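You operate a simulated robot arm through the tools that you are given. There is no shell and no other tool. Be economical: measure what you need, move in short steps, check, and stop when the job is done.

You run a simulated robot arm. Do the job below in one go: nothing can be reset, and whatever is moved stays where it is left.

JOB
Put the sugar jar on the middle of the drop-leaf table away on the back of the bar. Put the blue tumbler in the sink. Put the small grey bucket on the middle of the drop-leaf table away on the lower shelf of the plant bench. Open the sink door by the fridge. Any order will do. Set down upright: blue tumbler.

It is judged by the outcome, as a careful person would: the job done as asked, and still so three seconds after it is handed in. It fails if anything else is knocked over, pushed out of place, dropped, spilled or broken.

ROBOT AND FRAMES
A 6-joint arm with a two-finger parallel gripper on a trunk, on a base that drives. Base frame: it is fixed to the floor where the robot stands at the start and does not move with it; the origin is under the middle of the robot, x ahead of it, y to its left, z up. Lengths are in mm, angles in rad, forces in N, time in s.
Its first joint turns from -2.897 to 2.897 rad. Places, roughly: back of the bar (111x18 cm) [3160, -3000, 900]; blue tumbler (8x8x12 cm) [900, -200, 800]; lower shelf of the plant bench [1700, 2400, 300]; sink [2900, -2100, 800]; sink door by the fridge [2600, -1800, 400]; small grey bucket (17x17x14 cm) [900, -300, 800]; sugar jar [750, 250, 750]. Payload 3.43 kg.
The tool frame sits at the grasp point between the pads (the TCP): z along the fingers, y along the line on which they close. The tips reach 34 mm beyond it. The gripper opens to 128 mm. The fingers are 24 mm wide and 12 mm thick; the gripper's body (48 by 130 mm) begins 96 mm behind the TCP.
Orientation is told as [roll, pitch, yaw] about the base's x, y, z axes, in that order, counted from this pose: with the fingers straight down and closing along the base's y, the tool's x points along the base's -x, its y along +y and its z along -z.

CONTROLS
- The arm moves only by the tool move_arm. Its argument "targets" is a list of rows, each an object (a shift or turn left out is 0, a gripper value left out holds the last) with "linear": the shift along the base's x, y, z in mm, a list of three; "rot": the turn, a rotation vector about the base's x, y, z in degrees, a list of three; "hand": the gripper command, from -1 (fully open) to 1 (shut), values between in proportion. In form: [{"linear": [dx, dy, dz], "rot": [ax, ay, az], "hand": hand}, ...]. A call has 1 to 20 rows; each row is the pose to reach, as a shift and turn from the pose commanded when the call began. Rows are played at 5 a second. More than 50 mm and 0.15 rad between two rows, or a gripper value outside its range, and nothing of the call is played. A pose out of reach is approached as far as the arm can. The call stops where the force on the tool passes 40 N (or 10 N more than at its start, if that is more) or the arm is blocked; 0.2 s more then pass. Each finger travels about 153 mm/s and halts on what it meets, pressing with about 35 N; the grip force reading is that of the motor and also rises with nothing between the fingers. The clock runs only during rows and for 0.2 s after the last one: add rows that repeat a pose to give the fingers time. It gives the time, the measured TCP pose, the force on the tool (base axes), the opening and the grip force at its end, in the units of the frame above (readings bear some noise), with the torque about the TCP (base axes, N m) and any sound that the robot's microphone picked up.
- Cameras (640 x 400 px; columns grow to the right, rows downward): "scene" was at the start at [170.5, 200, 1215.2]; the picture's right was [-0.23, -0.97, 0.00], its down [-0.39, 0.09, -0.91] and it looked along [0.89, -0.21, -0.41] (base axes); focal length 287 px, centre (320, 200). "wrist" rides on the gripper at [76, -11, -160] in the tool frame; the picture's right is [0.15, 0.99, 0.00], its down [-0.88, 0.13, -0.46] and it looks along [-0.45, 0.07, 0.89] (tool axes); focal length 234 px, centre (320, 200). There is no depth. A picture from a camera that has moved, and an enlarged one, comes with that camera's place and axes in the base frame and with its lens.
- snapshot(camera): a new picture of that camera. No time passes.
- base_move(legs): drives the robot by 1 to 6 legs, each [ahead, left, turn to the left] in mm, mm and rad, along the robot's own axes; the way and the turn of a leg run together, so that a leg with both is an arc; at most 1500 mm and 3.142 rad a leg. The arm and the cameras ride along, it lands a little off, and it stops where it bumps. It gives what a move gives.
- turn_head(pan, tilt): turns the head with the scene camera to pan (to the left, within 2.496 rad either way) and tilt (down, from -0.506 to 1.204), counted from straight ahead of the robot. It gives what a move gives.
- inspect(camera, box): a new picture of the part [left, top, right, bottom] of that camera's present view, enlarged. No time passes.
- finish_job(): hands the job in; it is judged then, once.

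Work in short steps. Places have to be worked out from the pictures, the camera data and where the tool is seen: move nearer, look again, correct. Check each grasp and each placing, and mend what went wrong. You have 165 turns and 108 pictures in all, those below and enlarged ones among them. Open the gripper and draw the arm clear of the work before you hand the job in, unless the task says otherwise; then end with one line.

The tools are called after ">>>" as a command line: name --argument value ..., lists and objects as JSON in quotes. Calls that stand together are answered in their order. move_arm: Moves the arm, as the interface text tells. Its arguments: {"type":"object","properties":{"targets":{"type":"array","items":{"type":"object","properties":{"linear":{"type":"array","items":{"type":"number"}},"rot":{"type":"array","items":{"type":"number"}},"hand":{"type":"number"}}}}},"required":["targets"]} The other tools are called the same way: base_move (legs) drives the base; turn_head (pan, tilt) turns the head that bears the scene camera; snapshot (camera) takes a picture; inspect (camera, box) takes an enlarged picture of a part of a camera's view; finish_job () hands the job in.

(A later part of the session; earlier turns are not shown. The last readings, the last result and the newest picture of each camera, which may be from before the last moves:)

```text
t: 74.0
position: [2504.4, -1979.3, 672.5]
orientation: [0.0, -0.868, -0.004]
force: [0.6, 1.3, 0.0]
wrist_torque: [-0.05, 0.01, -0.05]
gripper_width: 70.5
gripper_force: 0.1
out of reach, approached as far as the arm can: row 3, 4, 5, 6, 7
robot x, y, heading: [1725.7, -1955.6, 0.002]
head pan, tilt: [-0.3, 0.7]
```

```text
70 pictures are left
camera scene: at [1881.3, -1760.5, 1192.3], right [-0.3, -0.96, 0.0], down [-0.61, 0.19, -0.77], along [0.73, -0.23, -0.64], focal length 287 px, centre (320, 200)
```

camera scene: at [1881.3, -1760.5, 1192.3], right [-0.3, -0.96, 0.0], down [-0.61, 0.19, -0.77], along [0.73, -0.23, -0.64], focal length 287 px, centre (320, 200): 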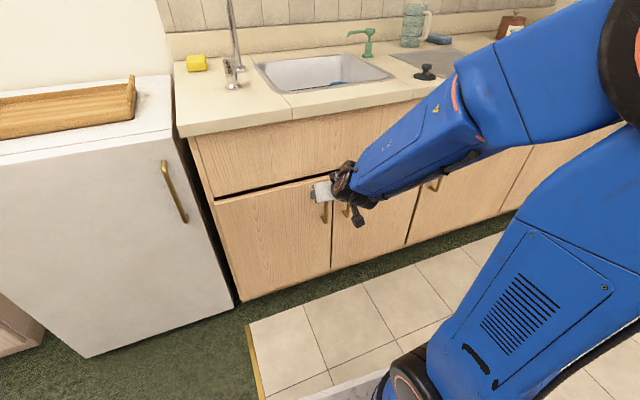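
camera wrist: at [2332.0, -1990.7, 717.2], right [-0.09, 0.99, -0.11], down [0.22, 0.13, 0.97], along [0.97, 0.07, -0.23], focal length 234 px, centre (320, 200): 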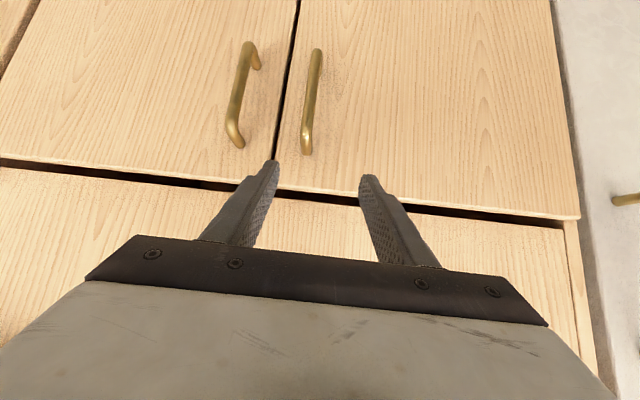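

The bar is at about x=2590, y=−1997, z 453–597. The arm needs more stretch for this pose, so I'll back the base 110 mm and then re-approach with a narrower opening.

>>> base_move --legs '[[-110, -20, 0]]'

>>> move_arm --targets '[{"linear": [30, -5, -20], "hand": 0.25}, {"linear": [60, -8, -40]}, {"linear": [90, -10, -60]}, {"linear": [90, -10, -60]}]'

>>> snapshot --camera "wrist"

```text
t: 75.2
position: [2391.9, -1998.0, 672.6]
orientation: [-0.001, -0.867, 0.001]
force: [-0.4, -0.1, -0.6]
wrist_torque: [0.0, 0.0, -0.04]
gripper_width: 70.3
gripper_force: 0.1
robot x, y, heading: [1615.8, -1975.8, 0.001]
head pan, tilt: [-0.3, 0.7]
```

```text
t: 76.2
position: [2484.9, -2008.0, 612.4]
orientation: [-0.009, -0.864, 0.0]
force: [0.2, -0.9, 0.6]
wrist_torque: [-0.02, 0.01, 0.0]
gripper_width: 47.8
gripper_force: 0.1
robot x, y, heading: [1616.0, -1976.1, -0.005]
head pan, tilt: [-0.3, 0.7]
```

```text
69 pictures are left
camera wrist: at [2313.8, -2017.9, 656.7], right [-0.09, 0.99, -0.12], down [0.23, 0.13, 0.96], along [0.97, 0.06, -0.24], focal length 234 px, centre (320, 200)
```

wrist: 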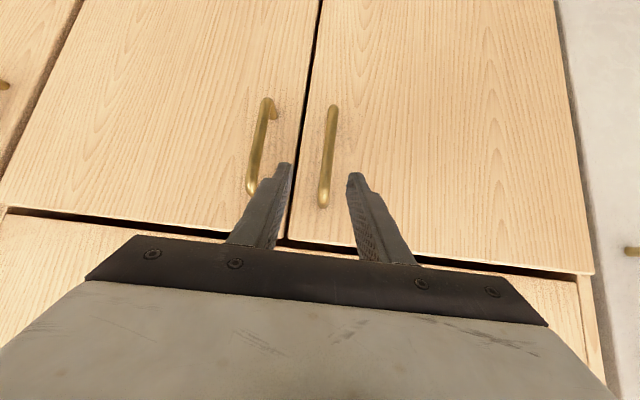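

Now the pose is reachable and the bar measures y≈−1997, z 460–590 at x≈2590. I'll lower to mid-bar and slide the open fingers around it.

>>> move_arm --targets '[{"linear": [10, 6, -36]}, {"linear": [30, 11, -70]}, {"linear": [50, 11, -74]}, {"linear": [70, 11, -74]}, {"linear": [70, 11, -74]}]'

>>> snapshot --camera "wrist"

```text
t: 77.4
position: [2551.7, -1979.3, 534.1]
orientation: [-0.01, -0.863, 0.0]
force: [-1.4, -8.0, -3.2]
wrist_torque: [0.05, 0.09, -0.19]
gripper_width: 52.3
gripper_force: 3.9
out of reach, approached as far as the arm can: row 1, 2, 3, 4, 5
robot x, y, heading: [1615.3, -1973.4, -0.002]
head pan, tilt: [-0.3, 0.7]
```

```text
68 pictures are left
camera wrist: at [2380.5, -1989.2, 579.4], right [-0.09, 0.99, -0.12], down [0.23, 0.13, 0.96], along [0.97, 0.06, -0.24], focal length 234 px, centre (320, 200)
```

wrist: 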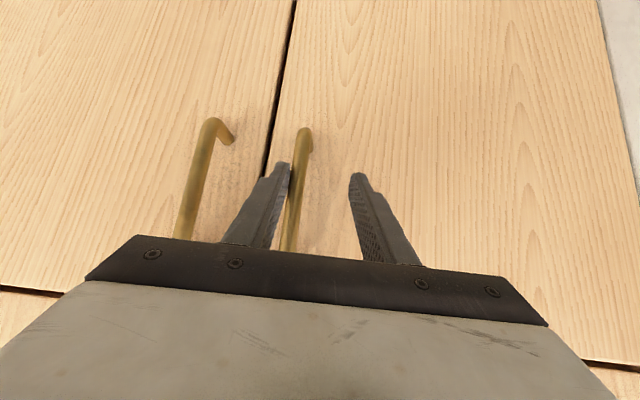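

The bar is between the fingers, with the −y finger touching it. I'll shift slightly to −y and forward to centre it before closing.

>>> move_arm --targets '[{"linear": [3, -8, 0]}, {"linear": [8, -14, 0]}, {"linear": [8, -14, 0]}]'

>>> snapshot --camera "wrist"

```text
t: 78.2
position: [2557.2, -1978.1, 533.1]
orientation: [-0.011, -0.863, -0.001]
force: [-3.2, -9.5, 1.9]
wrist_torque: [-0.01, -0.04, -0.26]
gripper_width: 52.9
gripper_force: 4.4
out of reach, approached as far as the arm can: row 1, 2, 3
robot x, y, heading: [1614.4, -1976.2, 0.003]
head pan, tilt: [-0.3, 0.7]
```

```text
67 pictures are left
camera wrist: at [2385.3, -1988.9, 578.3], right [-0.09, 0.99, -0.12], down [0.23, 0.13, 0.96], along [0.97, 0.06, -0.24], focal length 234 px, centre (320, 200)
```

wrist: 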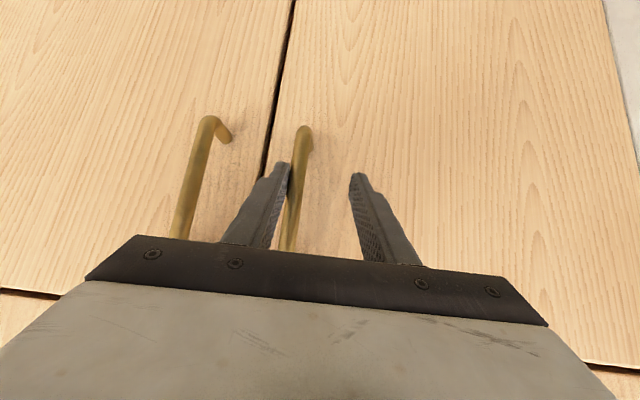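

The arm resists moving further −y, but the bar is between the fingers and each finger halts on contact. I'll simply close.

>>> move_arm --targets '[{"linear": [0, 0, 0], "hand": 0.5}, {"linear": [0, 0, 0], "hand": 0.8}, {"linear": [0, 0, 0], "hand": 1}, {"linear": [0, 0, 0], "hand": 1}, {"linear": [0, 0, 0], "hand": 1}]'

>>> snapshot --camera "wrist"

```text
t: 78.7
position: [2559.1, -1985.7, 530.5]
orientation: [-0.006, -0.861, -0.012]
force: [-6.2, -41.6, 13.2]
wrist_torque: [-0.6, -0.64, -0.85]
gripper_width: 36.7
gripper_force: 21.4
robot x, y, heading: [1613.3, -1977.8, -0.002]
head pan, tilt: [-0.3, 0.7]
stopped in row 2: the force on the tool passed its limit (the readings are from after the stop); the commanded pose is now the measured one
```

```text
66 pictures are left
camera wrist: at [2387.0, -1994.8, 575.9], right [-0.08, 0.99, -0.12], down [0.23, 0.13, 0.96], along [0.97, 0.05, -0.24], focal length 234 px, centre (320, 200)
```

wrist: 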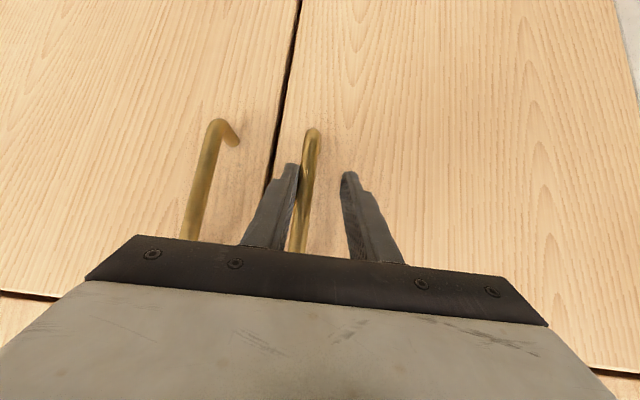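

The fingers move together, so the gripper must be centred. I'll open a little and shift the base 15 mm right.

>>> move_arm --targets '[{"linear": [0, 0, 0], "hand": 0.3}, {"linear": [0, 0, 0], "hand": 0.3}]'

>>> base_move --legs '[[0, -16, 0]]'

>>> snapshot --camera "wrist"

```text
t: 79.3
position: [2557.4, -1980.2, 529.7]
orientation: [-0.009, -0.859, -0.004]
force: [0.0, -5.2, -2.2]
wrist_torque: [0.1, 0.06, -0.09]
gripper_width: 48.1
gripper_force: 2.9
robot x, y, heading: [1612.2, -1972.8, -0.002]
head pan, tilt: [-0.3, 0.7]
```

```text
t: 80.1
position: [2557.6, -1997.7, 530.7]
orientation: [-0.009, -0.861, -0.005]
force: [-0.8, -0.3, 0.0]
wrist_torque: [-0.01, 0.02, -0.01]
gripper_width: 44.6
gripper_force: 0.2
robot x, y, heading: [1609.8, -1993.8, -0.003]
head pan, tilt: [-0.3, 0.7]
```

```text
65 pictures are left
camera wrist: at [2387.1, -2007.3, 575.5], right [-0.08, 0.99, -0.12], down [0.23, 0.13, 0.96], along [0.97, 0.05, -0.24], focal length 234 px, centre (320, 200)
```

wrist: 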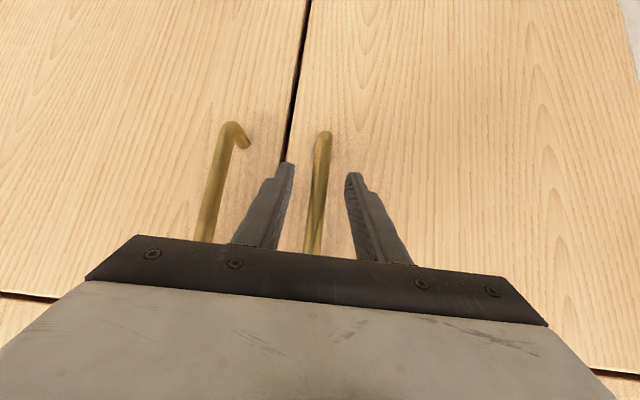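

Centred now. I'll push forward 14 mm so the bar sits within the pads, then close.

>>> move_arm --targets '[{"linear": [8, 0, 0]}, {"linear": [14, 0, 0]}, {"linear": [14, 0, 0], "hand": 0.6}, {"linear": [14, 0, 0], "hand": 0.9}, {"linear": [14, 0, 0], "hand": 1}, {"linear": [14, 0, 0], "hand": 1}]'

>>> snapshot --camera "wrist"

```text
t: 81.5
position: [2573.8, -1998.3, 527.1]
orientation: [-0.009, -0.857, -0.007]
force: [-0.6, -7.5, -2.4]
wrist_torque: [0.88, -0.04, -0.06]
gripper_width: 13.7
gripper_force: 44.8
robot x, y, heading: [1613.7, -1992.4, 0.002]
head pan, tilt: [-0.3, 0.7]
```

```text
64 pictures are left
camera wrist: at [2402.7, -2007.6, 572.7], right [-0.08, 0.99, -0.12], down [0.23, 0.13, 0.96], along [0.97, 0.05, -0.24], focal length 234 px, centre (320, 200)
```

wrist: 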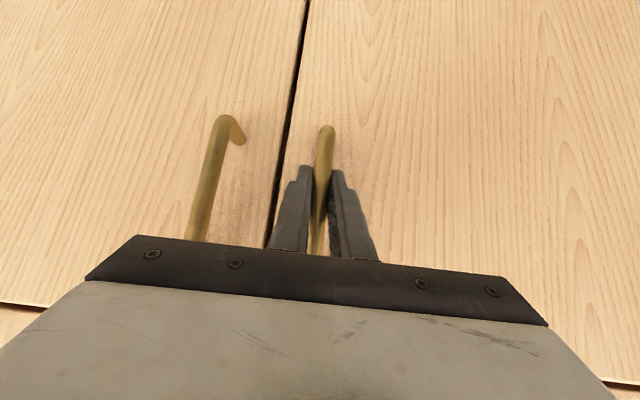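

The bar is gripped (13.7 mm). Taking the hinge at about y=−1600, I'll pull the door along its arc by driving the base, first to about 20°.

>>> base_move --legs '[[-34, 3, 0], [-34, 8, 0], [-66, 23, 0]]'

>>> snapshot --camera "scene"

```text
t: 82.9
position: [2512.2, -1989.7, 527.0]
orientation: [-0.007, -0.864, -0.017]
force: [-2.5, -9.7, 35.8]
wrist_torque: [1.06, -0.65, -0.18]
gripper_width: 14.0
gripper_force: 44.7
robot x, y, heading: [1546.4, -1977.1, -0.001]
head pan, tilt: [-0.3, 0.7]
stopped in leg 2: the force on the tool passed its limit (the readings are from after the stop); the commanded pose is now the measured one
```

```text
63 pictures are left
camera scene: at [1700.9, -1786.9, 1192.3], right [-0.3, -0.95, 0.0], down [-0.61, 0.19, -0.77], along [0.73, -0.23, -0.64], focal length 287 px, centre (320, 200)
```

scene: 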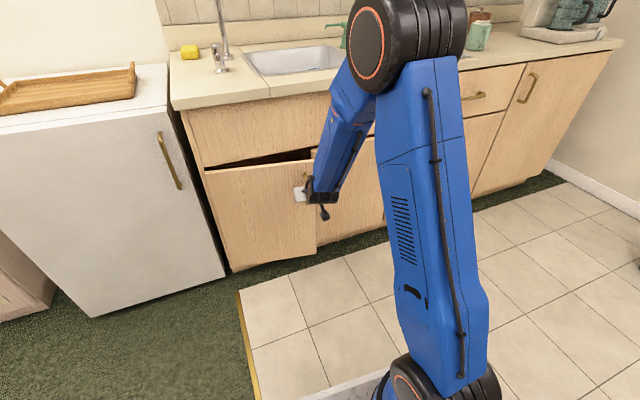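

The door is about 9° open. An upward strain has built up on the wrist, so I'll open and re-close to relieve it, then continue pulling.

>>> move_arm --targets '[{"linear": [0, 0, 0], "hand": 0.55}, {"linear": [0, 0, 0], "hand": 0.55}, {"linear": [0, 0, 0], "hand": 0.55}]'

>>> snapshot --camera "wrist"

```text
t: 83.7
position: [2511.1, -1990.8, 522.5]
orientation: [-0.007, -0.854, -0.011]
force: [0.0, -0.6, 0.8]
wrist_torque: [0.01, -0.01, -0.01]
gripper_width: 28.9
gripper_force: 0.1
robot x, y, heading: [1544.2, -1984.6, 0.004]
head pan, tilt: [-0.3, 0.7]
```

```text
62 pictures are left
camera wrist: at [2338.7, -1998.9, 568.2], right [-0.08, 0.99, -0.12], down [0.24, 0.13, 0.96], along [0.97, 0.05, -0.24], focal length 234 px, centre (320, 200)
```

wrist: 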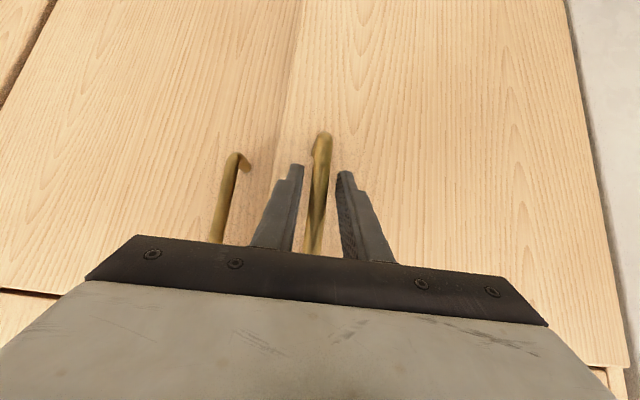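

Strain is gone and the door stays where it was. I'll re-grip and pull in smaller legs.

>>> move_arm --targets '[{"linear": [0, 0, 0], "hand": 0.8}, {"linear": [0, 0, 0], "hand": 1}, {"linear": [0, 0, 0], "hand": 1}]'

>>> base_move --legs '[[-25, 6, 0], [-25, 8, 0], [-25, 9, 0], [-25, 10, 0]]'

```text
t: 84.5
position: [2511.3, -1990.4, 521.0]
orientation: [-0.008, -0.856, -0.015]
force: [-3.0, -12.3, -1.7]
wrist_torque: [1.27, 0.0, -0.11]
gripper_width: 13.8
gripper_force: 45.2
robot x, y, heading: [1545.5, -1981.1, -0.002]
head pan, tilt: [-0.3, 0.7]
```

```text
t: 86.6
position: [2412.1, -1955.3, 522.2]
orientation: [-0.01, -0.856, -0.009]
force: [7.6, 13.6, -6.2]
wrist_torque: [1.48, 0.41, 0.11]
gripper_width: 14.0
gripper_force: 45.7
robot x, y, heading: [1447.8, -1948.4, -0.002]
head pan, tilt: [-0.3, 0.7]
```

That worked; the door is about 24° open. I'll continue along the arc to about 55°.

>>> base_move --legs '[[-30, 18, 0], [-27, 20, 0], [-26, 23, 0], [-24, 25, 0]]'

>>> base_move --legs '[[-21, 27, 0], [-19, 29, 0], [-17, 29, 0]]'

>>> snapshot --camera "scene"

```text
t: 87.7
position: [2386.2, -1939.6, 519.3]
orientation: [-0.006, -0.86, -0.02]
force: [-13.6, -20.4, 36.2]
wrist_torque: [1.27, -0.78, -0.23]
gripper_width: 14.0
gripper_force: 45.0
robot x, y, heading: [1414.4, -1931.0, -0.003]
head pan, tilt: [-0.3, 0.7]
stopped in leg 2: the force on the tool passed its limit (the readings are from after the stop); the commanded pose is now the measured one
```

```text
t: 88.4
position: [2380.3, -1932.3, 515.4]
orientation: [-0.003, -0.855, -0.025]
force: [3.2, 5.0, 9.8]
wrist_torque: [1.0, -0.61, -0.11]
gripper_width: 13.8
gripper_force: 45.3
robot x, y, heading: [1409.1, -1917.7, -0.002]
head pan, tilt: [-0.3, 0.7]
stopped in leg 1: the force on the tool passed its limit (the readings are from after the stop); the commanded pose is now the measured one
```

```text
61 pictures are left
camera scene: at [1566.3, -1717.6, 1190.2], right [-0.3, -0.95, 0.01], down [-0.61, 0.19, -0.77], along [0.73, -0.23, -0.64], focal length 287 px, centre (320, 200)
```

scene: 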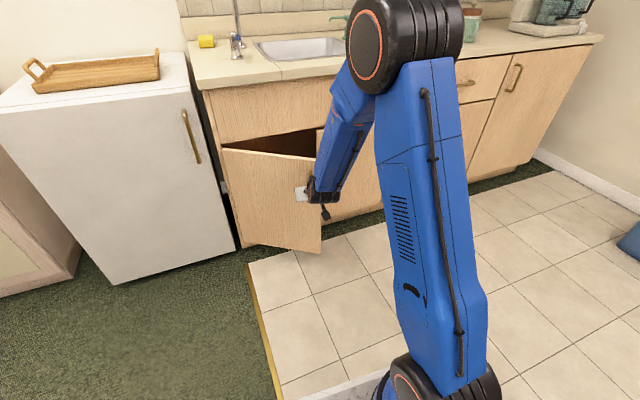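

The door is about 30° open. I'll relieve the strain again and keep pulling in small legs.

>>> move_arm --targets '[{"linear": [0, 0, 0], "hand": 0.55}, {"linear": [0, 0, 0], "hand": 0.55}, {"linear": [0, 0, 8], "hand": 0.7}, {"linear": [0, 0, 8], "hand": 1}, {"linear": [0, 0, 8], "hand": 1}]'

>>> base_move --legs '[[-18, 13, 0], [-18, 14, 0], [-18, 15, 0], [-18, 16, 0]]'

>>> snapshot --camera "wrist"

```text
t: 89.6
position: [2377.8, -1934.4, 521.1]
orientation: [-0.001, -0.85, -0.029]
force: [-4.2, -6.2, -11.1]
wrist_torque: [1.12, -0.41, -0.16]
gripper_width: 13.5
gripper_force: 44.7
robot x, y, heading: [1402.6, -1920.9, -0.009]
head pan, tilt: [-0.3, 0.7]
```

```text
t: 91.4
position: [2329.1, -1892.3, 522.3]
orientation: [0.019, -0.853, -0.048]
force: [18.9, 17.5, -11.4]
wrist_torque: [-0.91, -0.86, 0.17]
gripper_width: 13.7
gripper_force: 45.5
robot x, y, heading: [1353.0, -1875.1, -0.003]
head pan, tilt: [-0.3, 0.7]
stopped in leg 3: the force on the tool passed its limit (the readings are from after the stop); the commanded pose is now the measured one
```

```text
60 pictures are left
camera wrist: at [2157.2, -1899.4, 568.0], right [-0.06, 0.99, -0.1], down [0.24, 0.11, 0.96], along [0.97, 0.04, -0.24], focal length 234 px, centre (320, 200)
```

wrist: 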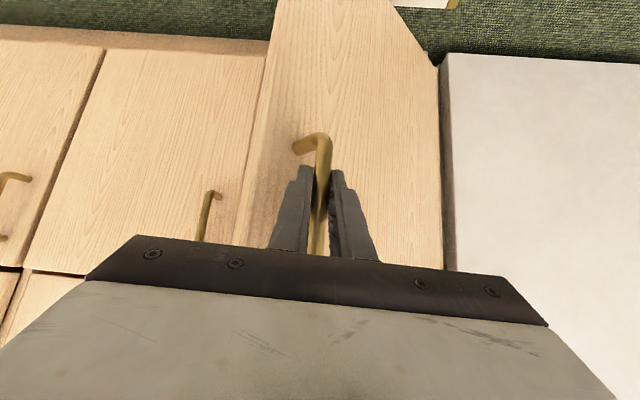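

About 39° open. Same cycle again, to about 50° and beyond.

>>> move_arm --targets '[{"linear": [0, 0, 0], "hand": 0.55}, {"linear": [0, 0, 0], "hand": 0.55}, {"linear": [0, 0, 3], "hand": 0.7}, {"linear": [0, 0, 3], "hand": 1}, {"linear": [0, 0, 3], "hand": 1}]'

>>> base_move --legs '[[-13, 14, 0], [-13, 15, 0], [-12, 15, 0], [-12, 16, 0]]'

>>> move_arm --targets '[{"linear": [0, 0, 0], "hand": 0.55}, {"linear": [0, 0, 0], "hand": 0.55}, {"linear": [0, 0, 0], "hand": 0.7}, {"linear": [0, 0, 0], "hand": 1}, {"linear": [0, 0, 0], "hand": 1}]'

>>> snapshot --camera "wrist"

```text
t: 92.6
position: [2326.8, -1894.3, 521.5]
orientation: [0.018, -0.853, -0.05]
force: [3.3, 2.6, 0.5]
wrist_torque: [-0.95, -0.4, 0.09]
gripper_width: 13.6
gripper_force: 44.8
out of reach, approached as far as the arm can: row 3, 4
robot x, y, heading: [1353.8, -1880.9, -0.003]
head pan, tilt: [-0.3, 0.7]
```

```text
t: 94.7
position: [2283.0, -1838.8, 521.5]
orientation: [0.043, -0.856, -0.087]
force: [22.2, 14.9, -10.9]
wrist_torque: [-1.44, -0.95, 0.23]
gripper_width: 14.3
gripper_force: 45.2
robot x, y, heading: [1305.7, -1818.4, -0.002]
head pan, tilt: [-0.3, 0.7]
stopped in leg 4: the force on the tool passed its limit (the readings are from after the stop); the commanded pose is now the measured one
```

```text
t: 95.9
position: [2278.7, -1839.8, 522.5]
orientation: [0.043, -0.854, -0.09]
force: [-0.7, -0.1, 0.3]
wrist_torque: [-1.46, -0.23, 0.0]
gripper_width: 14.1
gripper_force: 45.1
robot x, y, heading: [1303.9, -1815.2, 0.001]
head pan, tilt: [-0.3, 0.7]
```

```text
59 pictures are left
camera wrist: at [2107.9, -1844.3, 568.8], right [-0.04, 1.0, -0.08], down [0.24, 0.09, 0.97], along [0.97, 0.02, -0.24], focal length 234 px, centre (320, 200)
```

wrist: 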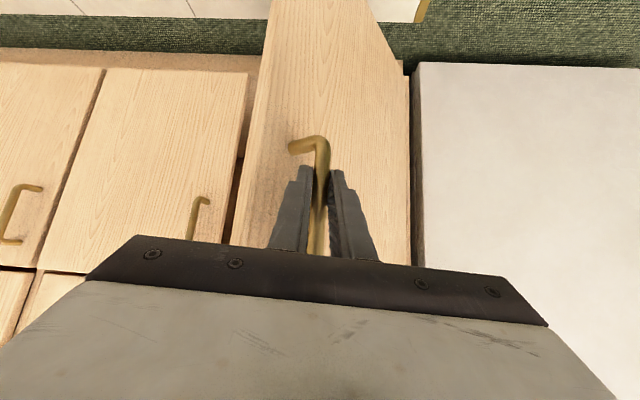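

About 50° open. One more cycle to about 60°.

>>> base_move --legs '[[-10, 15, 0], [-9, 15, 0], [-9, 15, 0], [-8, 15, 0]]'

>>> turn_head --pan 1.5 --tilt 0.8

>>> snapshot --camera "scene"

```text
t: 97.6
position: [2256.8, -1801.9, 523.0]
orientation: [0.045, -0.858, -0.102]
force: [21.6, 10.8, -12.2]
wrist_torque: [-1.41, -1.16, 0.25]
gripper_width: 14.5
gripper_force: 44.6
robot x, y, heading: [1277.4, -1772.2, -0.001]
head pan, tilt: [-0.3, 0.7]
stopped in leg 3: the force on the tool passed its limit (the readings are from after the stop); the commanded pose is now the measured one
```

```text
t: 99.4
position: [2255.4, -1802.1, 522.9]
orientation: [0.046, -0.858, -0.103]
force: [43.2, 20.1, -2.3]
wrist_torque: [-1.18, -0.36, 0.29]
gripper_width: 14.4
gripper_force: 44.8
robot x, y, heading: [1277.8, -1773.0, -0.001]
head pan, tilt: [1.499, 0.799]
```

```text
58 pictures are left
camera scene: at [1363.8, -1464.7, 1181.1], right [1.0, -0.07, 0.0], down [-0.05, -0.72, -0.69], along [0.05, 0.69, -0.72], focal length 287 px, centre (320, 200)
```

scene: 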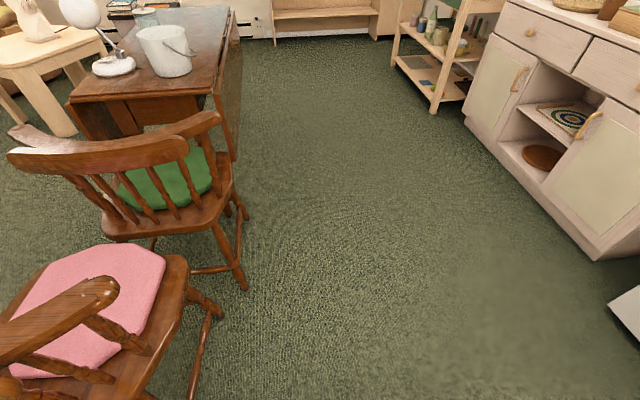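

The door is about 55° open. I'll release the handle, back out and then push the door further open from its inner side with a vertical tool.

>>> move_arm --targets '[{"linear": [0, 0, 0], "hand": 0.55}, {"linear": [0, 0, 0], "hand": 0.3}, {"linear": [0, 0, 0], "hand": 0.3}]'

>>> base_move --legs '[[-110, 0, 0]]'

>>> move_arm --targets '[{"linear": [0, 0, 45]}, {"linear": [0, 0, 90]}, {"linear": [0, 0, 135]}, {"linear": [0, 0, 180]}, {"linear": [0, 0, 225]}, {"linear": [0, 0, 270], "rot": [0, 8, 0]}, {"linear": [0, 0, 315], "rot": [0, 16, 0]}, {"linear": [0, 0, 350], "rot": [0, 24, 0]}, {"linear": [-20, 0, 370], "rot": [0, 32, 0]}, {"linear": [-60, 0, 380], "rot": [0, 40, 0]}, {"linear": [-100, 0, 380], "rot": [0, 48, 0]}, {"linear": [-140, 0, 380], "rot": [0, 48, 0], "hand": 1}]'

>>> turn_head --pan -0.2 --tilt 0.6

>>> snapshot --camera "scene"

```text
t: 100.2
position: [2254.1, -1801.8, 522.2]
orientation: [0.046, -0.856, -0.104]
force: [-0.6, -1.3, -0.2]
wrist_torque: [-0.01, 0.02, -0.01]
gripper_width: 45.0
gripper_force: 0.1
robot x, y, heading: [1277.8, -1769.0, -0.003]
head pan, tilt: [1.499, 0.799]
```

```text
t: 101.4
position: [2149.0, -1806.1, 523.2]
orientation: [0.046, -0.856, -0.102]
force: [0.8, -1.0, -0.4]
wrist_torque: [-0.03, 0.02, -0.03]
gripper_width: 45.0
gripper_force: 0.0
robot x, y, heading: [1175.6, -1779.1, -0.006]
head pan, tilt: [1.499, 0.799]
```

```text
t: 104.0
position: [2011.0, -1808.1, 903.7]
orientation: [-0.027, -0.017, -0.069]
force: [0.4, -0.5, -1.1]
wrist_torque: [0.01, 0.01, 0.01]
gripper_width: 0.0
gripper_force: 32.7
robot x, y, heading: [1170.4, -1779.7, 0.0]
head pan, tilt: [1.499, 0.799]
```

```text
t: 105.8
position: [2011.5, -1807.5, 903.8]
orientation: [-0.026, -0.022, -0.071]
force: [-0.6, -0.3, -0.1]
wrist_torque: [0.05, -0.02, -0.01]
gripper_width: 0.0
gripper_force: 33.7
robot x, y, heading: [1173.3, -1779.0, 0.002]
head pan, tilt: [-0.201, 0.6]
```

```text
57 pictures are left
camera scene: at [1338.6, -1567.8, 1198.7], right [-0.2, -0.98, 0.01], down [-0.55, 0.11, -0.83], along [0.81, -0.17, -0.56], focal length 287 px, centre (320, 200)
```

scene: 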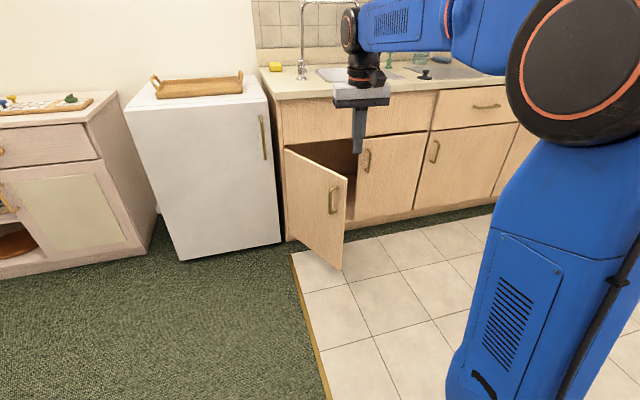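

The door is clearly open by about 55°. I'll reposition so the closed fingers come down just inside it.

>>> base_move --legs '[[370, -170, 0]]'

>>> snapshot --camera "wrist"

```text
t: 108.3
position: [2379.6, -1978.1, 903.3]
orientation: [-0.025, -0.021, -0.07]
force: [0.0, 0.1, -0.3]
wrist_torque: [-0.01, 0.02, -0.02]
gripper_width: 0.0
gripper_force: 33.1
robot x, y, heading: [1541.3, -1949.8, -0.003]
head pan, tilt: [-0.201, 0.6]
```

```text
56 pictures are left
camera wrist: at [2299.3, -1980.2, 1060.8], right [-0.08, 1.0, -0.03], down [0.88, 0.08, 0.47], along [0.47, 0.01, -0.88], focal length 234 px, centre (320, 200)
```

wrist: 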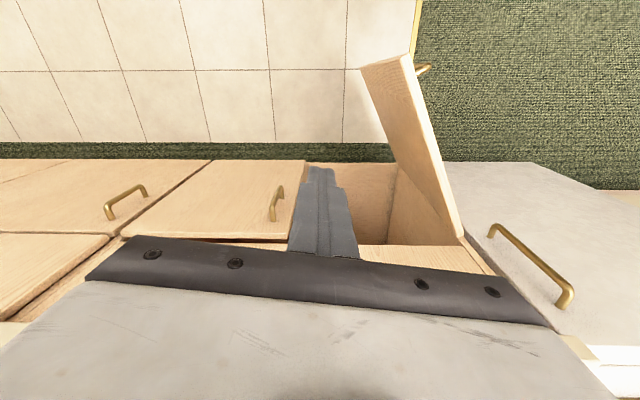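

The door's free edge is at about [2272, −1877] and the fingers are inside it. I'll lower to below the door's top and push it toward +y.

>>> move_arm --targets '[{"linear": [0, 0, -45]}, {"linear": [0, 0, -90]}, {"linear": [0, 0, -135]}, {"linear": [0, 0, -180]}, {"linear": [0, 0, -225]}, {"linear": [0, 0, -262]}, {"linear": [0, 20, -262]}, {"linear": [0, 40, -262]}, {"linear": [0, 60, -262]}, {"linear": [0, 80, -262]}, {"linear": [0, 100, -262]}, {"linear": [0, 115, -262]}, {"linear": [0, 130, -262]}, {"linear": [0, 145, -262]}, {"linear": [0, 160, -262]}, {"linear": [0, 175, -262]}, {"linear": [0, 190, -262]}, {"linear": [0, 205, -262]}]'

>>> snapshot --camera "wrist"

```text
t: 112.1
position: [2382.9, -1772.3, 639.0]
orientation: [-0.026, -0.017, -0.069]
force: [-0.4, -0.9, 0.2]
wrist_torque: [0.0, -0.01, 0.01]
gripper_width: 0.2
gripper_force: 33.3
robot x, y, heading: [1544.1, -1948.6, 0.004]
head pan, tilt: [-0.201, 0.6]
```

```text
55 pictures are left
camera wrist: at [2303.3, -1774.6, 796.0], right [-0.08, 1.0, -0.03], down [0.88, 0.08, 0.47], along [0.47, 0.01, -0.88], focal length 234 px, centre (320, 200)
```

wrist: 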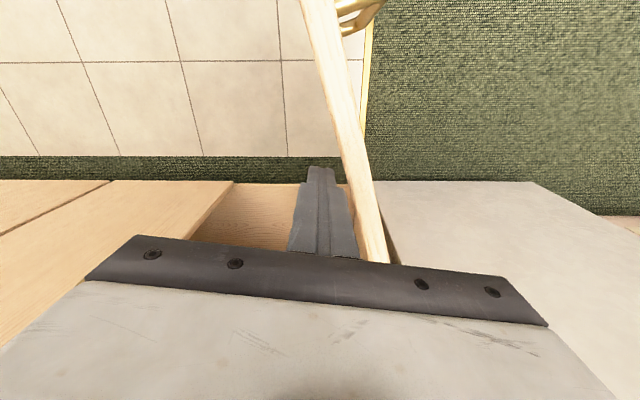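

The fingers are now against the door's inner face. I'll push 100 mm further.

>>> move_arm --targets '[{"linear": [0, 12, 0]}, {"linear": [0, 24, 0]}, {"linear": [0, 36, 0]}, {"linear": [0, 48, 0]}, {"linear": [0, 60, 0]}, {"linear": [0, 72, 0]}, {"linear": [0, 84, 0]}, {"linear": [0, 96, 0]}]'

>>> snapshot --camera "wrist"

```text
t: 113.9
position: [2383.1, -1677.7, 638.8]
orientation: [-0.027, -0.019, -0.069]
force: [-0.2, 0.7, 0.8]
wrist_torque: [-0.03, 0.02, 0.02]
gripper_width: 0.0
gripper_force: 33.5
robot x, y, heading: [1540.3, -1947.4, 0.006]
head pan, tilt: [-0.201, 0.6]
```

```text
54 pictures are left
camera wrist: at [2303.0, -1679.3, 796.0], right [-0.08, 1.0, -0.03], down [0.88, 0.08, 0.47], along [0.47, 0.01, -0.88], focal length 234 px, centre (320, 200)
```

wrist: 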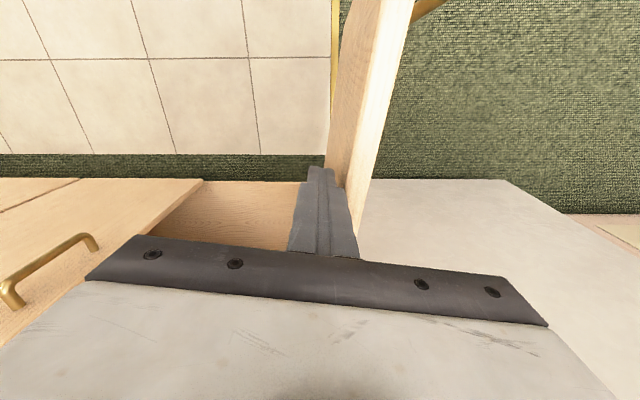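

The door is now roughly 80° open. I'll move the fingers off it and rise.

>>> move_arm --targets '[{"linear": [0, -40, 0]}, {"linear": [0, -80, 0]}, {"linear": [0, -120, 10]}, {"linear": [0, -140, 50]}, {"linear": [0, -140, 98]}, {"linear": [0, -140, 146]}, {"linear": [0, -140, 194]}, {"linear": [0, -140, 242]}, {"linear": [0, -140, 290]}, {"linear": [-40, -140, 318]}, {"linear": [-85, -140, 330]}, {"linear": [-130, -140, 340]}, {"linear": [-175, -140, 360]}, {"linear": [-220, -140, 380]}, {"linear": [-265, -140, 400]}, {"linear": [-310, -140, 420]}, {"linear": [-350, -140, 430]}]'

>>> snapshot --camera "scene"

```text
t: 117.5
position: [2031.2, -1816.3, 1067.8]
orientation: [-0.026, -0.019, -0.069]
force: [-0.9, 0.5, 0.0]
wrist_torque: [-0.06, 0.03, -0.02]
gripper_width: 0.0
gripper_force: 33.2
robot x, y, heading: [1541.2, -1946.5, 0.0]
head pan, tilt: [-0.201, 0.6]
```

```text
53 pictures are left
camera scene: at [1703.6, -1744.1, 1200.7], right [-0.2, -0.98, 0.0], down [-0.55, 0.11, -0.83], along [0.81, -0.16, -0.56], focal length 287 px, centre (320, 200)
```

scene: 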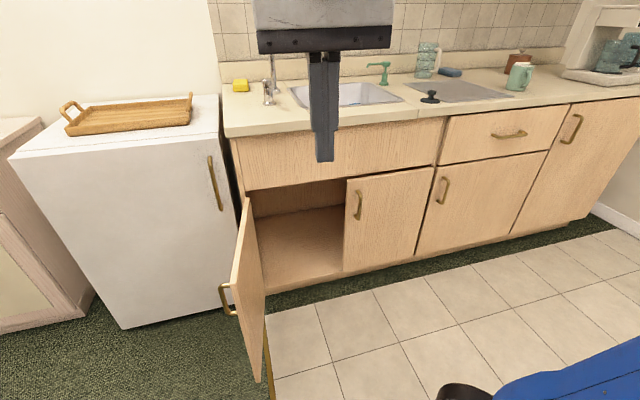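

The sink door stands wide open and undisturbed. Next is the sugar jar: I'll use the wide corridor between the table and sideboard and approach the table from its far side.

>>> base_move --legs '[[0, 0, 1.571], [1050, -120, 0], [1050, 0, 0], [0, 0, 1.571]]'

>>> turn_head --pan 0.0 --tilt 0.55

>>> snapshot --camera "scene"

```text
t: 135.6
position: [1138.7, 5.7, 1066.5]
orientation: [-0.025, -0.016, 3.1]
force: [0.0, -0.7, -0.1]
wrist_torque: [-0.02, -0.01, 0.0]
gripper_width: 0.0
gripper_force: 32.6
robot x, y, heading: [1625.4, 151.3, -3.111]
head pan, tilt: [-0.201, 0.6]
```

```text
t: 136.3
position: [1140.6, 4.8, 1066.9]
orientation: [-0.025, -0.016, 3.102]
force: [-0.1, 0.2, -1.2]
wrist_torque: [0.02, 0.02, 0.01]
gripper_width: 0.0
gripper_force: 33.3
robot x, y, heading: [1626.3, 148.2, -3.111]
head pan, tilt: [0.0, 0.55]
```

```text
52 pictures are left
camera scene: at [1463.9, -73.8, 1203.1], right [-0.03, 1.0, 0.0], down [0.52, 0.01, -0.85], along [-0.85, -0.02, -0.52], focal length 287 px, centre (320, 200)
```

scene: 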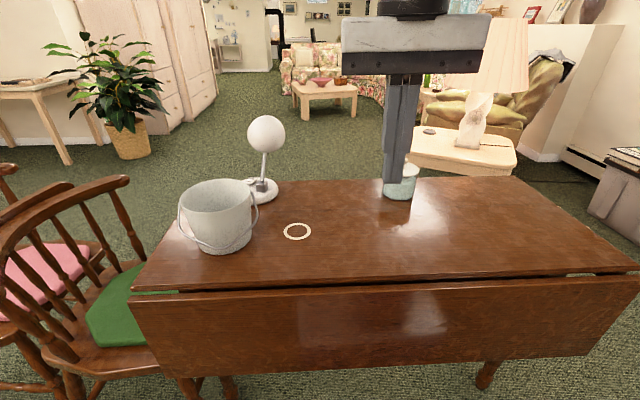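

From this side the jar is near [655, 158] and the bucket near [890, −320]. I'll move up to the table edge and extend the open gripper above the jar.

>>> base_move --legs '[[90, 0, -0.03]]'

>>> move_arm --targets '[{"linear": [-45, 16, 0], "hand": -1}, {"linear": [-90, 32, 0]}, {"linear": [-135, 48, 0]}, {"linear": [-180, 64, 0]}, {"linear": [-225, 80, 0]}, {"linear": [-270, 96, -10]}, {"linear": [-310, 112, -30]}, {"linear": [-345, 128, -50]}, {"linear": [-375, 140, -70]}, {"linear": [-375, 140, -70]}]'

>>> snapshot --camera "wrist"

```text
t: 137.4
position: [1045.0, 18.2, 1066.8]
orientation: [-0.025, -0.014, 3.07]
force: [0.3, -0.7, 0.2]
wrist_torque: [-0.02, 0.03, -0.01]
gripper_width: 0.0
gripper_force: 33.3
robot x, y, heading: [1536.4, 148.6, 3.138]
head pan, tilt: [0.0, 0.55]
```

```text
t: 139.6
position: [670.3, 158.6, 996.3]
orientation: [-0.026, -0.015, 3.07]
force: [0.4, 0.1, 0.9]
wrist_torque: [-0.02, 0.0, -0.03]
gripper_width: 128.0
gripper_force: 0.1
robot x, y, heading: [1535.8, 150.9, 3.138]
head pan, tilt: [0.0, 0.55]
```

```text
51 pictures are left
camera wrist: at [747.0, 159.1, 1154.0], right [0.07, -1.0, -0.03], down [-0.88, -0.08, 0.47], along [-0.47, -0.01, -0.88], focal length 234 px, centre (320, 200)
```

wrist: 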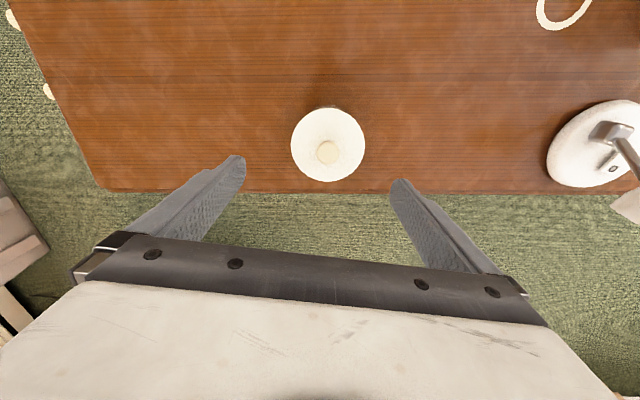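

The lid centre is about [668, 152] with a diameter near 99 mm, so it fits the 128 mm opening. I'll descend partway and check.

>>> move_arm --targets '[{"linear": [-1, -6, -40]}, {"linear": [-2, -7, -80]}, {"linear": [-2, -7, -115]}, {"linear": [-2, -7, -115]}]'

>>> snapshot --camera "wrist"

>>> inspect --camera "scene" --box '[340, 120, 460, 220]'

```text
t: 140.6
position: [667.6, 152.5, 881.8]
orientation: [-0.026, -0.018, 3.07]
force: [-1.1, 0.2, 0.5]
wrist_torque: [-0.07, -0.04, 0.02]
gripper_width: 128.2
gripper_force: 0.2
robot x, y, heading: [1536.2, 151.8, 3.142]
head pan, tilt: [0.0, 0.55]
```

```text
50 pictures are left
camera wrist: at [745.0, 152.7, 1039.4], right [0.07, -1.0, -0.03], down [-0.88, -0.08, 0.47], along [-0.47, -0.01, -0.88], focal length 234 px, centre (320, 200)
```

wrist: 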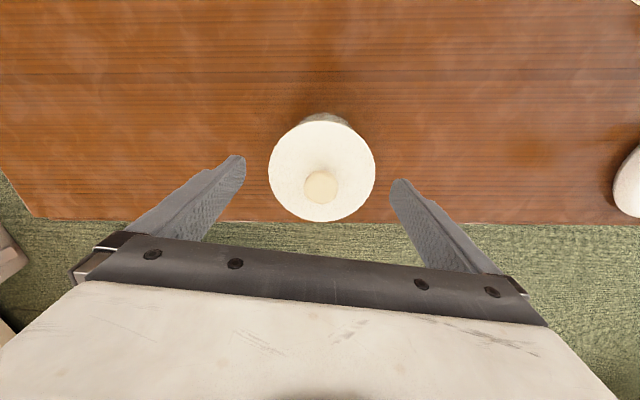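

```text
4.00 times, centred on (400, 170) of scene
camera zoom: at [1367.1, -70.1, 1203.1], right [0.0, 1.0, 0.0], down [0.52, 0.0, -0.85], along [-0.85, 0.0, -0.52], focal length 1149 px, centre (0, 320)
```

zoom: 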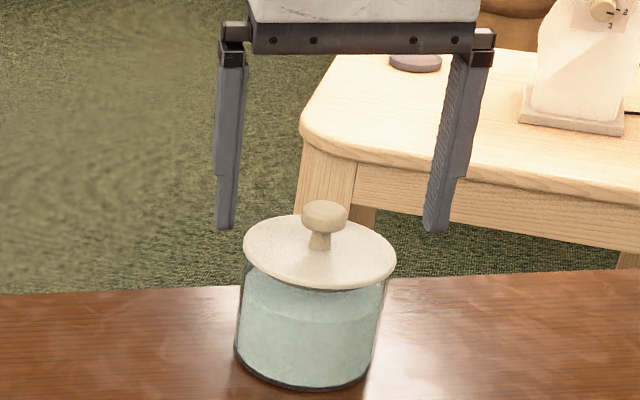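

The lid has about 10 mm clearance each side. I'll nudge 3 mm toward −y and descend around the jar body, below the lid.

>>> move_arm --targets '[{"linear": [-2, -3, -25]}, {"linear": [-2, -3, -50]}, {"linear": [-2, -3, -75]}, {"linear": [-2, -3, -90]}, {"linear": [-2, -3, -90]}]'

>>> inspect --camera "scene" --box '[340, 120, 460, 220]'

>>> snapshot --camera "wrist"

```text
t: 141.8
position: [666.6, 149.4, 790.9]
orientation: [-0.025, -0.016, 3.07]
force: [-0.1, 0.7, 0.1]
wrist_torque: [0.0, -0.04, -0.03]
gripper_width: 127.9
gripper_force: 0.1
robot x, y, heading: [1535.9, 147.9, 3.134]
head pan, tilt: [0.0, 0.55]
```

```text
4.00 times, centred on (400, 170) of scene
camera zoom: at [1367.1, -70.1, 1203.1], right [0.0, 1.0, 0.0], down [0.52, 0.0, -0.85], along [-0.85, 0.0, -0.52], focal length 1149 px, centre (0, 320)
```

zoom: 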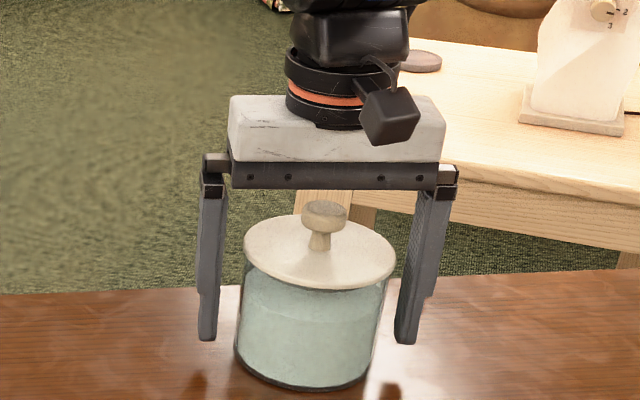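

```text
47 pictures are left
camera wrist: at [743.8, 149.4, 949.1], right [0.07, -1.0, -0.03], down [-0.88, -0.08, 0.47], along [-0.47, -0.01, -0.88], focal length 234 px, centre (320, 200)
```

wrist: 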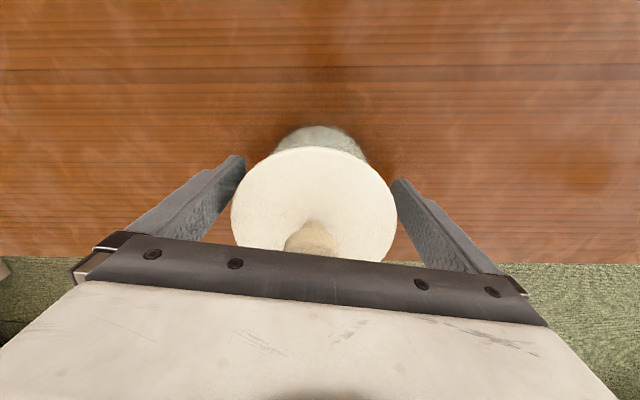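

The lid overhangs the body slightly, so a vertical grip would pinch the lid only. I'll rise, tilt the tool by 50° and come in so the pads meet only the jar's body.

>>> move_arm --targets '[{"linear": [0, 0, 45]}, {"linear": [0, 0, 90]}, {"linear": [20, 0, 125]}, {"linear": [45, 0, 135], "rot": [0, 8, 0]}, {"linear": [70, 0, 135], "rot": [0, 16, 0]}, {"linear": [90, 0, 130], "rot": [0, 24, 0]}, {"linear": [100, 0, 125], "rot": [0, 32, 0]}, {"linear": [110, 0, 120], "rot": [0, 40, 0]}, {"linear": [115, 0, 110], "rot": [0, 48, 0]}, {"linear": [115, 0, 100], "rot": [0, 50, 0]}, {"linear": [115, 0, 100], "rot": [0, 50, 0]}]'

>>> snapshot --camera "wrist"

```text
t: 144.2
position: [781.0, 148.5, 891.2]
orientation: [0.062, -0.887, 3.027]
force: [0.5, -0.4, 0.0]
wrist_torque: [-0.02, 0.0, 0.02]
gripper_width: 127.9
gripper_force: 0.0
robot x, y, heading: [1534.6, 144.0, 3.142]
head pan, tilt: [0.0, 0.55]
```

```text
46 pictures are left
camera wrist: at [952.8, 149.4, 932.1], right [0.03, -1.0, -0.07], down [-0.21, -0.08, 0.97], along [-0.98, -0.01, -0.21], focal length 234 px, centre (320, 200)
```

wrist: 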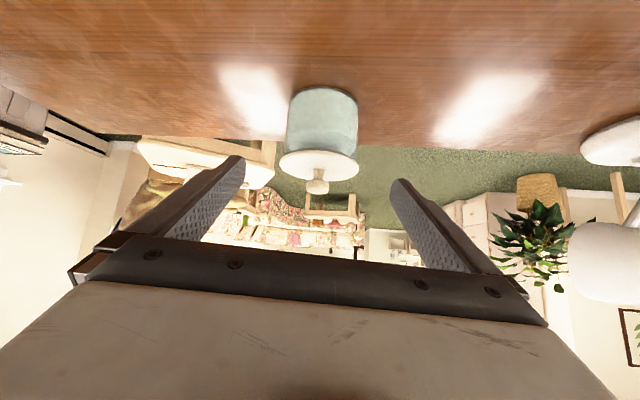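

The tilted view confirms that the lid overhangs a body about 95 mm wide. I'll slide in along the tool axis to the body.

>>> move_arm --targets '[{"linear": [-25, 1, -23]}, {"linear": [-50, 2, -46]}, {"linear": [-75, 2, -69]}, {"linear": [-100, 2, -92]}, {"linear": [-115, 2, -105]}, {"linear": [-115, 2, -105]}]'

>>> snapshot --camera "wrist"

>>> inspect --camera "scene" --box '[340, 120, 460, 220]'

```text
t: 145.6
position: [666.0, 151.8, 786.6]
orientation: [0.062, -0.886, 3.027]
force: [0.0, -0.8, 0.6]
wrist_torque: [-0.03, -0.02, -0.01]
gripper_width: 128.1
gripper_force: 0.0
robot x, y, heading: [1532.6, 147.9, 3.142]
head pan, tilt: [0.0, 0.55]
```

```text
45 pictures are left
camera wrist: at [836.8, 151.2, 827.1], right [0.03, -1.0, -0.07], down [-0.21, -0.08, 0.97], along [-0.98, -0.01, -0.21], focal length 234 px, centre (320, 200)
```

wrist: 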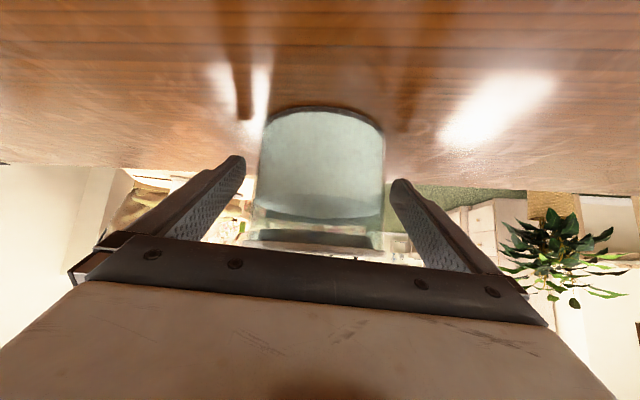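

```text
4.00 times, centred on (400, 170) of scene
camera zoom: at [1367.2, -70.1, 1203.1], right [0.0, 1.0, 0.0], down [0.52, 0.0, -0.85], along [-0.85, 0.0, -0.52], focal length 1149 px, centre (0, 320)
```

zoom: 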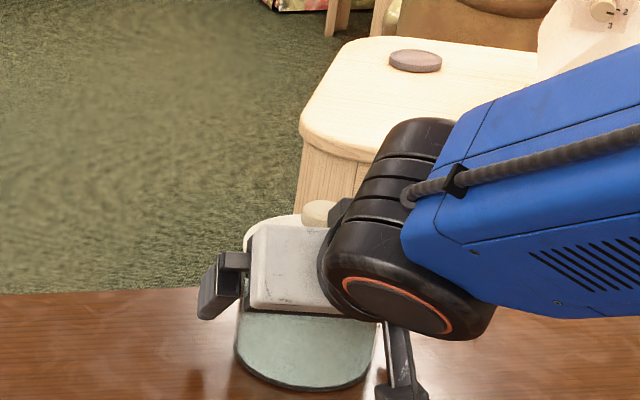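

The jar is centred between the pads with the lid above them. I'll close gently.

>>> move_arm --targets '[{"linear": [0, -2, 0], "hand": -0.8}, {"linear": [0, -2, 0], "hand": -0.6}, {"linear": [0, -2, 0], "hand": -0.45}, {"linear": [0, -2, 0], "hand": -0.3}, {"linear": [0, -2, 0], "hand": -0.2}, {"linear": [0, -2, 0], "hand": -0.2}]'

>>> snapshot --camera "wrist"

```text
t: 147.0
position: [665.3, 147.7, 787.5]
orientation: [0.06, -0.886, 3.028]
force: [-0.9, 2.0, 1.4]
wrist_torque: [0.47, 0.08, 0.01]
gripper_width: 103.2
gripper_force: 35.4
robot x, y, heading: [1541.1, 151.9, 3.137]
head pan, tilt: [0.0, 0.55]
```

```text
43 pictures are left
camera wrist: at [837.1, 149.3, 827.3], right [0.03, -1.0, -0.07], down [-0.21, -0.08, 0.97], along [-0.98, -0.01, -0.21], focal length 234 px, centre (320, 200)
```

wrist: 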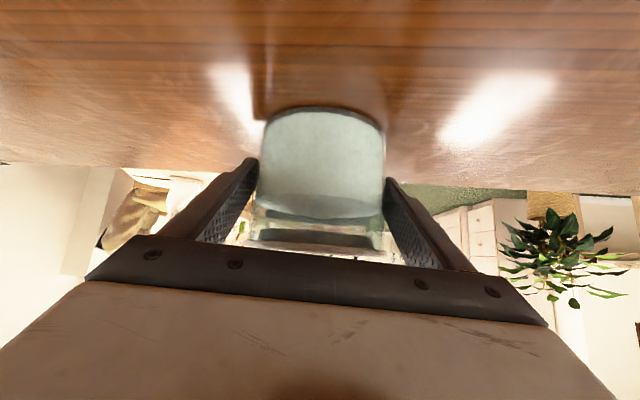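

Gripped at 103 mm with the pads on the body. I'll lift a little to check weight and slip.

>>> move_arm --targets '[{"linear": [0, 0, 10]}, {"linear": [0, 0, 20]}, {"linear": [0, 0, 35]}, {"linear": [0, 0, 35]}]'

>>> snapshot --camera "wrist"

```text
t: 148.0
position: [666.6, 149.3, 822.8]
orientation: [0.061, -0.884, 3.029]
force: [-0.3, 0.3, -6.7]
wrist_torque: [0.01, -0.06, -0.01]
gripper_width: 102.0
gripper_force: 35.4
robot x, y, heading: [1535.0, 148.2, 3.139]
head pan, tilt: [0.0, 0.55]
```

```text
42 pictures are left
camera wrist: at [837.5, 149.1, 862.2], right [0.03, -1.0, -0.07], down [-0.21, -0.08, 0.97], along [-0.98, -0.01, -0.21], focal length 234 px, centre (320, 200)
```

wrist: 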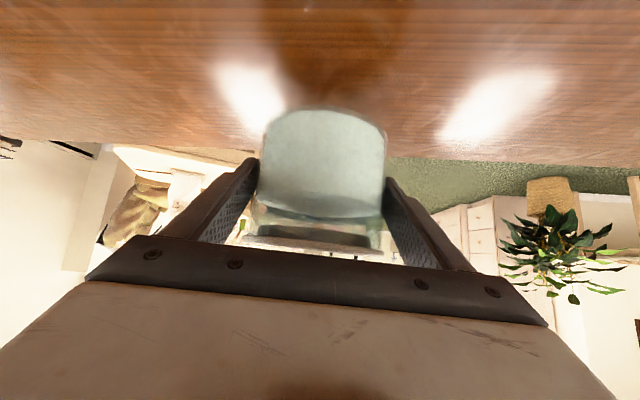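

The jar is held level with its lid on, at 6.7 N. I'll raise it and retract a bit.

>>> move_arm --targets '[{"linear": [0, 0, 40]}, {"linear": [0, 0, 80]}, {"linear": [0, 0, 120]}, {"linear": [0, 0, 160]}, {"linear": [0, 0, 200]}, {"linear": [20, 0, 240]}, {"linear": [45, 0, 260]}, {"linear": [80, 0, 270]}, {"linear": [120, 0, 270]}, {"linear": [120, 0, 270]}]'

>>> turn_head --pan 0.9 --tilt 0.4

>>> snapshot --camera "scene"

```text
t: 150.2
position: [785.9, 148.4, 1090.8]
orientation: [0.061, -0.885, 3.028]
force: [-0.3, 0.2, -4.9]
wrist_torque: [0.0, -0.05, 0.02]
gripper_width: 101.6
gripper_force: 35.2
robot x, y, heading: [1539.6, 149.7, 3.144]
head pan, tilt: [0.0, 0.55]
```

```text
t: 151.4
position: [785.5, 148.1, 1090.5]
orientation: [0.061, -0.885, 3.027]
force: [0.4, -0.2, -5.9]
wrist_torque: [-0.01, -0.01, -0.03]
gripper_width: 101.9
gripper_force: 35.1
robot x, y, heading: [1533.2, 151.8, 3.139]
head pan, tilt: [0.901, 0.4]
```

```text
41 pictures are left
camera scene: at [1399.2, -142.6, 1216.8], right [-0.78, 0.62, 0.0], down [0.24, 0.3, -0.92], along [-0.57, -0.72, -0.39], focal length 287 px, centre (320, 200)
```

scene: 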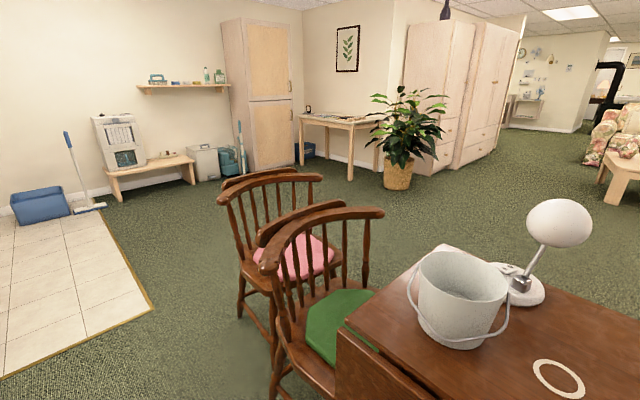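

The route to the bar is clear. I'll back off the table, turn, drive down the corridor and face the counter by the bar.

>>> base_move --legs '[[-120, 0, 0], [0, 0, 1.571], [1150, 0, 0], [1150, 0, 0], [0, 0, 1.571], [0, -600, 0]]'

>>> turn_head --pan -0.1 --tilt 0.25

>>> snapshot --camera "scene"

```text
t: 174.1
position: [2364.6, -2755.2, 1094.2]
orientation: [0.062, -0.887, -0.139]
force: [-0.2, 0.1, -5.1]
wrist_torque: [0.0, 0.01, 0.01]
gripper_width: 101.7
gripper_force: 34.7
robot x, y, heading: [1613.0, -2733.1, -0.03]
head pan, tilt: [0.901, 0.4]
```

```text
t: 175.4
position: [2366.3, -2755.3, 1091.1]
orientation: [0.061, -0.882, -0.138]
force: [0.6, 0.9, -5.1]
wrist_torque: [0.01, 0.08, 0.03]
gripper_width: 101.7
gripper_force: 35.1
robot x, y, heading: [1619.5, -2738.9, -0.026]
head pan, tilt: [-0.099, 0.25]
```

```text
40 pictures are left
camera scene: at [1788.8, -2528.6, 1233.0], right [-0.12, -0.99, 0.0], down [-0.24, 0.03, -0.97], along [0.96, -0.12, -0.24], focal length 287 px, centre (320, 200)
```

scene: 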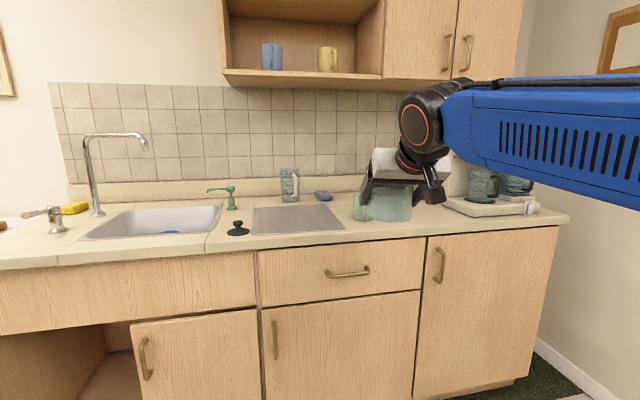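

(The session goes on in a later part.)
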